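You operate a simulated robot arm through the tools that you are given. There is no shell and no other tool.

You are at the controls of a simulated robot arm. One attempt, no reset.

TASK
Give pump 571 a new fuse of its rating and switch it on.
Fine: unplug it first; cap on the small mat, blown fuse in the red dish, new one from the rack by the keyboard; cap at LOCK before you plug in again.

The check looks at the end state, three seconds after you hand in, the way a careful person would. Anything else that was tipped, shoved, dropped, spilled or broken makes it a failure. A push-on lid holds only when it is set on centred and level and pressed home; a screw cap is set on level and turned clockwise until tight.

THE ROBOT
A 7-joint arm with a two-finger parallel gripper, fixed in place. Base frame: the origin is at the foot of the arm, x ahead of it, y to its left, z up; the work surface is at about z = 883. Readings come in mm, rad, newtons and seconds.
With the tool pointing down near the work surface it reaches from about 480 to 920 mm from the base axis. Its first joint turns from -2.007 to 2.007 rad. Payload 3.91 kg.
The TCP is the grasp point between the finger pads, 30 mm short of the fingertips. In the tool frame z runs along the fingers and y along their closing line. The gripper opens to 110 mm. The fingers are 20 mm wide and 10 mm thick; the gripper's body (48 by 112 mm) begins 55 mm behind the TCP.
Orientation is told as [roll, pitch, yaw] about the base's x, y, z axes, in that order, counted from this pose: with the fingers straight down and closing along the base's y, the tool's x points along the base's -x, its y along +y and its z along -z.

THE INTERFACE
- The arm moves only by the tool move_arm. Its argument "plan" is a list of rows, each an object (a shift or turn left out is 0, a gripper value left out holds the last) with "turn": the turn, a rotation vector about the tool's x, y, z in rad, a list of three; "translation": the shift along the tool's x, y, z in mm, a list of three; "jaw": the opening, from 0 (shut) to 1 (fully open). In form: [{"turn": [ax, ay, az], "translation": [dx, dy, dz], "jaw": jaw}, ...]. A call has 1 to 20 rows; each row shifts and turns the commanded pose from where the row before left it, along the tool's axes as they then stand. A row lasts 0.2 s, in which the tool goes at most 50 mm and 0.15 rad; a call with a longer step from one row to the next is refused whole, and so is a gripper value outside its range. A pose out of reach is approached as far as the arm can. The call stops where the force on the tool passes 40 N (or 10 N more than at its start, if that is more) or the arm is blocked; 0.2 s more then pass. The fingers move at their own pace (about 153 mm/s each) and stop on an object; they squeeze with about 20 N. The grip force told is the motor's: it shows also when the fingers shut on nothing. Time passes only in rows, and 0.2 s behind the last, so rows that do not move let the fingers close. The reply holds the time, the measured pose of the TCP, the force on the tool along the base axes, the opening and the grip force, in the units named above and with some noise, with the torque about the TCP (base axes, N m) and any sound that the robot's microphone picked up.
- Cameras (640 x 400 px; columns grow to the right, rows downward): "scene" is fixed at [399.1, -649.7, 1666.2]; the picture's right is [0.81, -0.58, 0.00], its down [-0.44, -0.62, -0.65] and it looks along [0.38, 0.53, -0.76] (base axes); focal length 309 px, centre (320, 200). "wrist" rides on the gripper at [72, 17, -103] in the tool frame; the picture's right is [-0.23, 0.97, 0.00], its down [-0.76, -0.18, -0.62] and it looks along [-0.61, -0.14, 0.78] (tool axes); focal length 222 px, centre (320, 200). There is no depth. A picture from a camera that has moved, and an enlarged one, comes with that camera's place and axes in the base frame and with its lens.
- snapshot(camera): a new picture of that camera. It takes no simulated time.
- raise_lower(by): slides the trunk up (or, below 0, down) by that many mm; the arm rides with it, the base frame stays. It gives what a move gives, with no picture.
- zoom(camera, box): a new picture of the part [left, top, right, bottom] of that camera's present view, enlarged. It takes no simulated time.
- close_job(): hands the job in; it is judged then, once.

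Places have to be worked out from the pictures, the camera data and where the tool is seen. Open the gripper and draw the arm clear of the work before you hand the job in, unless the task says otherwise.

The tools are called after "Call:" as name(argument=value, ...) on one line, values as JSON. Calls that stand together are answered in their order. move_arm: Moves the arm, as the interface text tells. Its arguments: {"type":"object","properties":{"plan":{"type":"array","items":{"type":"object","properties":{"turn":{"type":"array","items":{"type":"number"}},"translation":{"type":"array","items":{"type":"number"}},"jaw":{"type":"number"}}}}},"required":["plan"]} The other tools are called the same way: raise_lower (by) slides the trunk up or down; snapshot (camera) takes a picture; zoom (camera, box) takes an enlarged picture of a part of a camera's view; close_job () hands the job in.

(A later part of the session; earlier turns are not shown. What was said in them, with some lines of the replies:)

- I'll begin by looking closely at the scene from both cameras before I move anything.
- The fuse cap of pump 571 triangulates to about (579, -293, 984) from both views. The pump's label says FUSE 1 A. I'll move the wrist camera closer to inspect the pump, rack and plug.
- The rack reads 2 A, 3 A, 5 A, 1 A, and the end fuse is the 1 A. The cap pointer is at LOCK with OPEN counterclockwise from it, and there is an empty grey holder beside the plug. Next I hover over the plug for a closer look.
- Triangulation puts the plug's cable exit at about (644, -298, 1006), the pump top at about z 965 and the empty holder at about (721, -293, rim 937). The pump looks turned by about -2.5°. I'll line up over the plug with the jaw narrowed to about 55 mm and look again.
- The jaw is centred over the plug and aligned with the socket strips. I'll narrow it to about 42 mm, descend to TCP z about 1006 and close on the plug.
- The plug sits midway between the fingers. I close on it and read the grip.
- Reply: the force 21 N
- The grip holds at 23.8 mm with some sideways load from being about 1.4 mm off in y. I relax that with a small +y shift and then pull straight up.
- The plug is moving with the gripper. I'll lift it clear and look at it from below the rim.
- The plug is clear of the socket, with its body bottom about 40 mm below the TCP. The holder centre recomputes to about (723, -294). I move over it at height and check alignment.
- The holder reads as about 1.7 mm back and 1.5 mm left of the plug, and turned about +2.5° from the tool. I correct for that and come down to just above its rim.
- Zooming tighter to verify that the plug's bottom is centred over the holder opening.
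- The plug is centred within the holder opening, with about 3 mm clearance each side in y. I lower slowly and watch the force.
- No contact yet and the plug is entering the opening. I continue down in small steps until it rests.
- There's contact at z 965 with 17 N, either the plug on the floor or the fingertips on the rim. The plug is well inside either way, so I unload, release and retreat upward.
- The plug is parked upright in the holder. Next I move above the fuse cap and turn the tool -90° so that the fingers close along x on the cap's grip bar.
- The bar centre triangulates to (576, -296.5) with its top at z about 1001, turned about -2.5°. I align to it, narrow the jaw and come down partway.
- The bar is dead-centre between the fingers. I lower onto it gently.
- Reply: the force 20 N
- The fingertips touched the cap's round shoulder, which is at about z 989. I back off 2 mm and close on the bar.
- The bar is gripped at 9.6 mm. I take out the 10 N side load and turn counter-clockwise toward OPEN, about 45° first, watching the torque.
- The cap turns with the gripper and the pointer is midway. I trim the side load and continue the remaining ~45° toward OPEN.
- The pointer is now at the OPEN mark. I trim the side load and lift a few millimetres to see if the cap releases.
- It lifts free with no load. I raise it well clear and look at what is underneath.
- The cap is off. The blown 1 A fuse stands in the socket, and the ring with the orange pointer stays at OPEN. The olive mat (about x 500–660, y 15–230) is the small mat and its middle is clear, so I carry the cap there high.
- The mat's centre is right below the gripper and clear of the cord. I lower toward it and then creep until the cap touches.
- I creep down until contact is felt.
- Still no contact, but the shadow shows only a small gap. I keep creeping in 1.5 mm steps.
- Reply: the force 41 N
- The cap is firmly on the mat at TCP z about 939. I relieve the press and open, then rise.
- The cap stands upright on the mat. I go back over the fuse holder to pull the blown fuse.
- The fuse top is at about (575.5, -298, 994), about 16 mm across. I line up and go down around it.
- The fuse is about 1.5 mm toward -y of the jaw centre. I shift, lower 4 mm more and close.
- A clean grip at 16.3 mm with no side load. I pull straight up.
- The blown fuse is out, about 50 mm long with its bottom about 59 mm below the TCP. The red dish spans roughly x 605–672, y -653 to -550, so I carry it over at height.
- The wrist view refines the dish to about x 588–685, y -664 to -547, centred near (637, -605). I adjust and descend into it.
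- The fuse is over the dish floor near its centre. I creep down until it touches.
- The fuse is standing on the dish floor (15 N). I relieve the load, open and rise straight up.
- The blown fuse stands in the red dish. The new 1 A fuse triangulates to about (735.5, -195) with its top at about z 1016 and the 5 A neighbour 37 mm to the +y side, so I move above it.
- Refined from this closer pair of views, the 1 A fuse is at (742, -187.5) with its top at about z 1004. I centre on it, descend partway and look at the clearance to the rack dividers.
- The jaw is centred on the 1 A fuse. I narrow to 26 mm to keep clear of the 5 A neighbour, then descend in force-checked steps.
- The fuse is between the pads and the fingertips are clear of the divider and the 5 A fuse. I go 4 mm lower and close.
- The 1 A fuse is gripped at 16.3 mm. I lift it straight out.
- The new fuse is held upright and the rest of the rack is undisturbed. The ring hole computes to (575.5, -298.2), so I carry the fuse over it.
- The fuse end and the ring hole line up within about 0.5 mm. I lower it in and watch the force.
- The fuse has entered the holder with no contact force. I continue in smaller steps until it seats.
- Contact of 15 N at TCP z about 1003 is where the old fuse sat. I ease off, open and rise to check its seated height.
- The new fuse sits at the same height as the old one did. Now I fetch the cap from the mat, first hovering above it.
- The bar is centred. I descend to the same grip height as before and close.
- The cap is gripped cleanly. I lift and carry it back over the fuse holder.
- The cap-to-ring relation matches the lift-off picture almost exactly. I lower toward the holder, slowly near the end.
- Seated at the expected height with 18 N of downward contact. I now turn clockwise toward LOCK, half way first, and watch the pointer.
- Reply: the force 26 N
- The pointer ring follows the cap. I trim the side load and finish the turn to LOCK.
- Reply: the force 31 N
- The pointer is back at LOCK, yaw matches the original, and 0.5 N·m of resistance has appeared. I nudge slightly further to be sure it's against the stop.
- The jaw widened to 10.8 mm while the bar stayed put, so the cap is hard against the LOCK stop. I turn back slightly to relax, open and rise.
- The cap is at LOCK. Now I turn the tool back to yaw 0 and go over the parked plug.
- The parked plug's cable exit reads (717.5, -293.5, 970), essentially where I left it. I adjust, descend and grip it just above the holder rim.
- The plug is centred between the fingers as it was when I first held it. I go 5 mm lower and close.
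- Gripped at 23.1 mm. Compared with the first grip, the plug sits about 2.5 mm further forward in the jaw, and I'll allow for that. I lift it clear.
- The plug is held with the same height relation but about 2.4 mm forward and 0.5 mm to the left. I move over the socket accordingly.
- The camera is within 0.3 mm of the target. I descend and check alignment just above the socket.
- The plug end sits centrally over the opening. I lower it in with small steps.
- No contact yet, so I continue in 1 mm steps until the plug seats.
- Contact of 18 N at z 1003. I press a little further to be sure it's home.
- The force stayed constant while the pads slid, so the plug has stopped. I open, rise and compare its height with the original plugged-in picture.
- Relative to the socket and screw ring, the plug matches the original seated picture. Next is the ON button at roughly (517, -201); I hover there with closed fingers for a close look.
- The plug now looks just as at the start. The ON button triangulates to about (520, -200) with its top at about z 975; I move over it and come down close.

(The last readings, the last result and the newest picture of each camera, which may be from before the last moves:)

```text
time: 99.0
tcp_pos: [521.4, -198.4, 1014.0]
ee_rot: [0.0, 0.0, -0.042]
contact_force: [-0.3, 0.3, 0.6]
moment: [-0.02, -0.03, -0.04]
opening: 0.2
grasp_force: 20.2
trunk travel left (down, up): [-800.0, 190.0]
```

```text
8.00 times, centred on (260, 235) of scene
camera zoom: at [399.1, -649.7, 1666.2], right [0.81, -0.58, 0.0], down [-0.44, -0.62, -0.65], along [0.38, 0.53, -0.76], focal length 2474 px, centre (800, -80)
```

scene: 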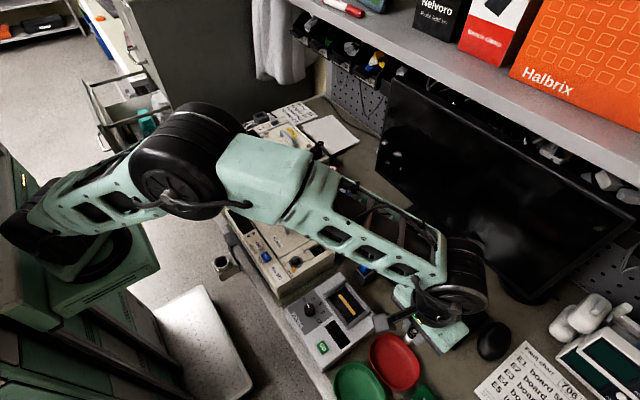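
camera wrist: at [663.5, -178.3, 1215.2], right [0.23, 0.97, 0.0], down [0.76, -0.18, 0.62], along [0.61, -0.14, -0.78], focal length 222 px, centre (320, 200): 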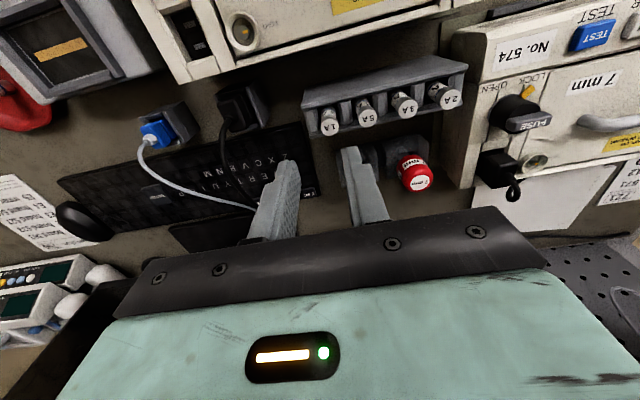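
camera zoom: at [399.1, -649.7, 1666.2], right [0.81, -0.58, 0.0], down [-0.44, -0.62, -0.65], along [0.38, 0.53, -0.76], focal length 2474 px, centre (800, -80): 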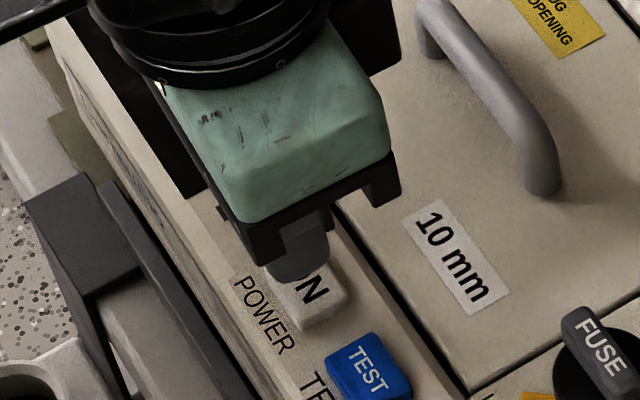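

The tips will land near the button's middle and well clear of TEST. After a small trim I press down slowly.

Call:
move_arm(plan=[{"translation": [2, -1.2, 3]}, {"translation": [0, 0, 2]}, {"translation": [0, 0, 1.5]}, {"translation": [0, 0, 1.5]}, {"translation": [0, 0, 1]}, {}])

Call:
zoom(camera="scene", box=[220, 190, 320, 252])

```text
time: 100.4
tcp_pos: [518.3, -200.9, 1004.0]
ee_rot: [0.001, 0.0, -0.042]
contact_force: [0.4, 1.1, 0.1]
moment: [0.01, -0.03, -0.03]
opening: 0.1
grasp_force: 20.0
trunk travel left (down, up): [-800.0, 190.0]
```

```text
6.40 times, centred on (270, 221) of scene
camera zoom: at [399.1, -649.7, 1666.2], right [0.81, -0.58, 0.0], down [-0.44, -0.62, -0.65], along [0.38, 0.53, -0.76], focal length 1980 px, centre (640, 66)
```

zoom: 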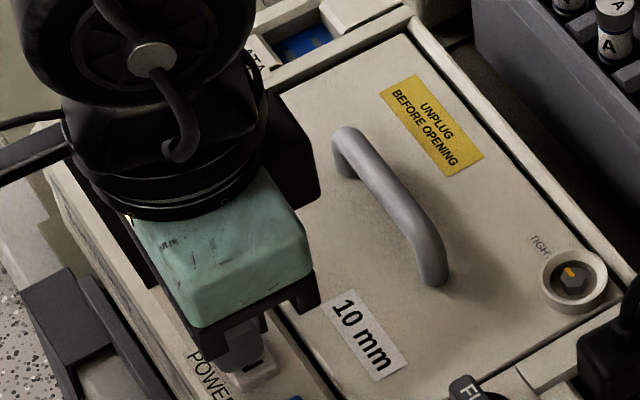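

Call:
move_arm(plan=[{"translation": [0, 0, 1]}, {"translation": [0, 0, 1]}, {"translation": [0, 0, 1]}, {}])

Call:
zoom(camera="wrist", box=[240, 60, 400, 240])

```text
time: 101.4
tcp_pos: [517.9, -200.4, 1001.4]
ee_rot: [0.0, 0.001, -0.04]
contact_force: [0.3, -0.5, 0.4]
moment: [-0.02, -0.01, 0.03]
opening: 0.0
grasp_force: 20.1
trunk travel left (down, up): [-800.0, 190.0]
```

```text
2.22 times, centred on (320, 150) of wrist
camera zoom: at [446.8, -180.6, 1105.4], right [0.27, 0.96, 0.0], down [0.75, -0.21, 0.62], along [0.6, -0.17, -0.78], focal length 494 px, centre (320, 311)
```

zoom: 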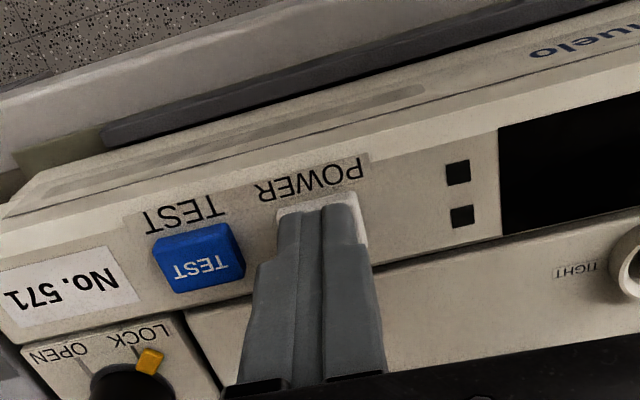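

Still no contact, with the tips hovering just over the button. I continue in 1 mm steps.

Call:
move_arm(plan=[{"translation": [0, 0, 1]}, {"translation": [0, 0, 1]}, {"translation": [0, 0, 1]}, {}])

Call:
zoom(camera="wrist", box=[240, 60, 400, 240])

```text
time: 102.4
tcp_pos: [517.7, -200.2, 997.9]
ee_rot: [0.001, 0.0, -0.043]
contact_force: [-0.9, 0.2, 0.2]
moment: [0.01, 0.02, -0.01]
opening: 0.2
grasp_force: 20.1
trunk travel left (down, up): [-800.0, 190.0]
```

```text
2.22 times, centred on (320, 150) of wrist
camera zoom: at [446.8, -180.8, 1102.7], right [0.27, 0.96, 0.0], down [0.75, -0.21, 0.62], along [0.6, -0.17, -0.78], focal length 494 px, centre (320, 311)
```

zoom: 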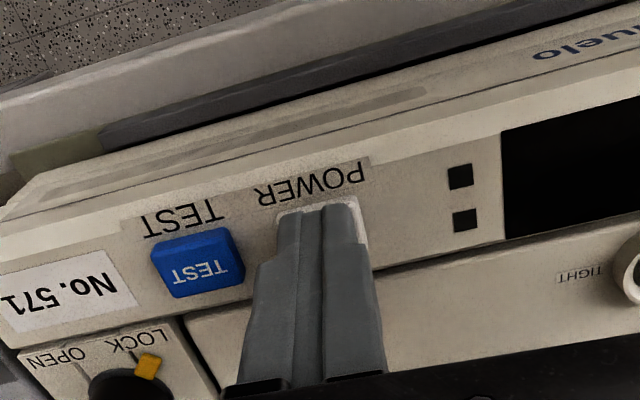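

Call:
move_arm(plan=[{"translation": [0, 0, 1]}, {"translation": [0, 0, 1]}, {}])

Call:
zoom(camera="wrist", box=[260, 100, 420, 220])

```text
time: 103.2
tcp_pos: [517.2, -201.7, 996.4]
ee_rot: [0.001, -0.001, -0.042]
contact_force: [0.7, 0.6, 2.2]
moment: [0.02, 0.03, -0.02]
opening: 0.0
grasp_force: 19.9
trunk travel left (down, up): [-800.0, 190.0]
heard: click
```

```text
3.33 times, centred on (340, 160) of wrist
camera zoom: at [446.7, -180.9, 1100.5], right [0.27, 0.96, 0.0], down [0.75, -0.21, 0.62], along [0.6, -0.17, -0.78], focal length 740 px, centre (253, 333)
```

zoom: 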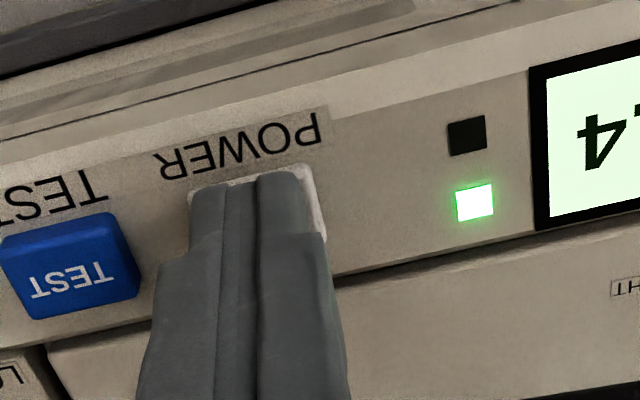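

A click was heard, the green light is on and the display is lit. I lift off straight up and look over the whole scene.

Call:
move_arm(plan=[{"translation": [0, 0, -10]}, {"translation": [0, 0, -30]}, {"translation": [0, 0, -45]}, {"translation": [0, 0, -45]}, {"translation": [30, 0, -30], "jaw": 0.6}, {}])

Call:
snapshot(camera="wrist")

Call:
zoom(camera="wrist", box=[220, 40, 480, 200])

Call:
snapshot(camera="scene")

Call:
zoom(camera="scene", box=[250, 200, 370, 275])

Call:
zoom(camera="scene", box=[310, 310, 450, 400])

```text
time: 104.6
tcp_pos: [487.7, -198.8, 1156.6]
ee_rot: [0.0, 0.0, -0.04]
contact_force: [-0.6, -0.5, -0.6]
moment: [-0.02, 0.0, 0.02]
opening: 65.8
grasp_force: 0.0
trunk travel left (down, up): [-800.0, 190.0]
```

```text
taken
camera wrist: at [415.8, -179.6, 1260.6], right [0.27, 0.96, 0.0], down [0.75, -0.21, 0.62], along [0.6, -0.17, -0.78], focal length 222 px, centre (320, 200)
```

wrist: 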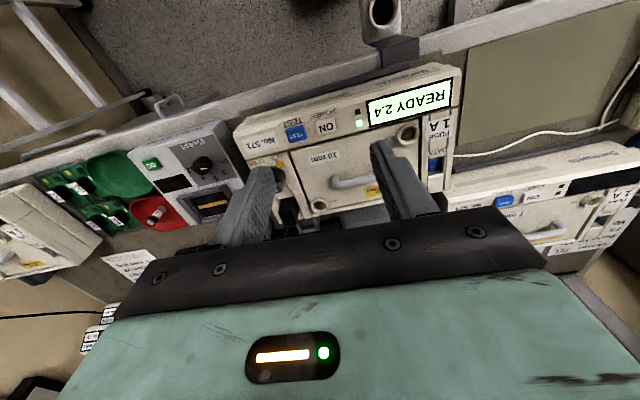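

```text
2.46 times, centred on (350, 120) of wrist
camera zoom: at [415.8, -179.6, 1260.6], right [0.27, 0.96, 0.0], down [0.75, -0.21, 0.62], along [0.6, -0.17, -0.78], focal length 547 px, centre (246, 397)
```

zoom: 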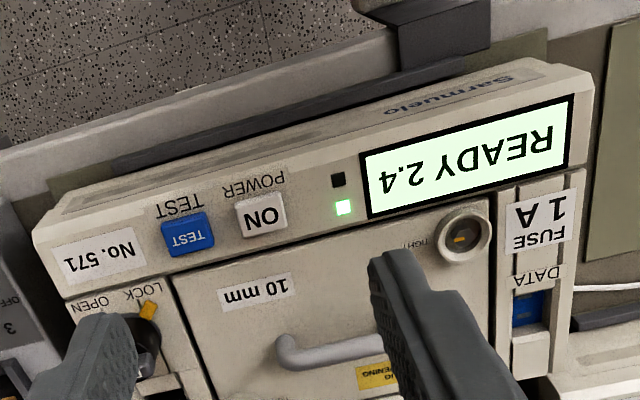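

```text
taken
```

scene: 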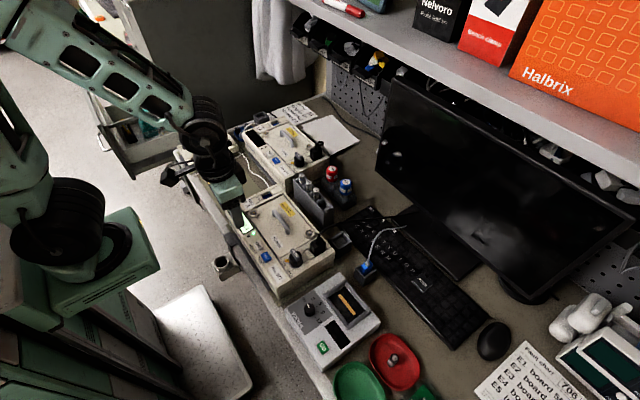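

```text
5.33 times, centred on (310, 238) of scene
camera zoom: at [399.1, -649.7, 1666.2], right [0.81, -0.58, 0.0], down [-0.44, -0.62, -0.65], along [0.38, 0.53, -0.76], focal length 1650 px, centre (373, 0)
```

zoom: 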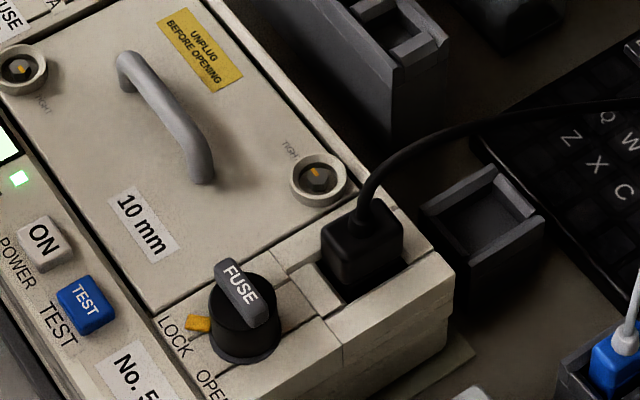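

```text
4.44 times, centred on (380, 355) of scene
camera zoom: at [399.1, -649.7, 1666.2], right [0.81, -0.58, 0.0], down [-0.44, -0.62, -0.65], along [0.38, 0.53, -0.76], focal length 1375 px, centre (53, -489)
```

zoom: 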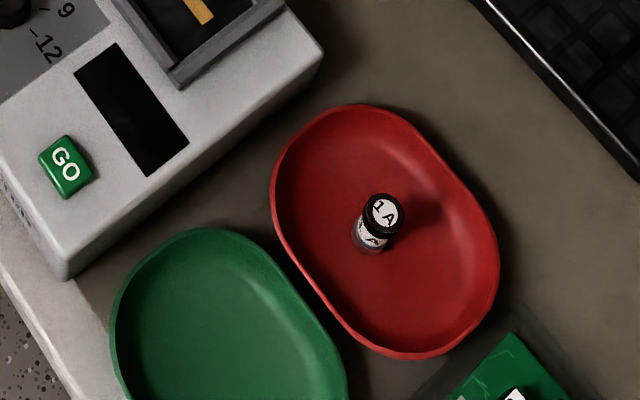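

The display shows READY 2.4, the green light is on, the cap is at LOCK, the plug is in and the blown fuse is in the red dish. I open the gripper fully and draw the arm up and clear.

Call:
move_arm(plan=[{"translation": [0, 20, -30], "jaw": 1.0}, {"translation": [0, 30, -30]}, {"translation": [0, 30, -20]}, {}, {}])

Call:
snapshot(camera="wrist")

```text
time: 105.8
tcp_pos: [492.2, -118.3, 1235.8]
ee_rot: [0.0, -0.002, -0.042]
contact_force: [0.4, -0.8, -0.6]
moment: [0.01, -0.02, 0.0]
opening: 110.2
grasp_force: 0.1
trunk travel left (down, up): [-800.0, 190.0]
```

```text
taken
camera wrist: at [420.0, -99.4, 1339.7], right [0.27, 0.96, 0.0], down [0.75, -0.21, 0.62], along [0.6, -0.17, -0.78], focal length 222 px, centre (320, 200)
```

wrist: 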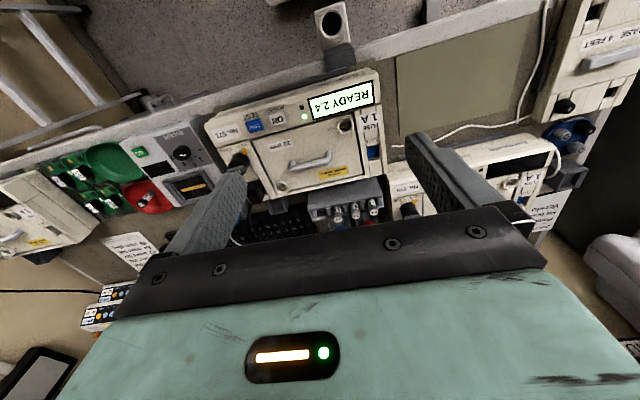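

Everything is in its end state and the arm is clear with the gripper open, so I hand the job in.

Call:
close_job()

```text
The job is handed in.
```

Pump 571 has a new 1 A fuse and is switched on. Its display reads READY 2.4 and the green light is lit.

- **Fuse:** I took the 1 A fuse from the rack by the keyboard to match the pump's "FUSE 1 A" label. It sits at the same height as the old one did.
- **Cap:** It went on the olive mat between the pumps, which I took to be the small mat. It is now back on and turned clockwise until it stopped at LOCK.
- **Plug:** I parked it in the empty grey holder beside the pump during the swap. I plugged it back in only after the cap was at LOCK.
- **Blown fuse:** It is standing upright in the red dish.

In the last pictures nothing else looked moved or knocked over. The arm is raised clear with the gripper open, and the job is handed in.
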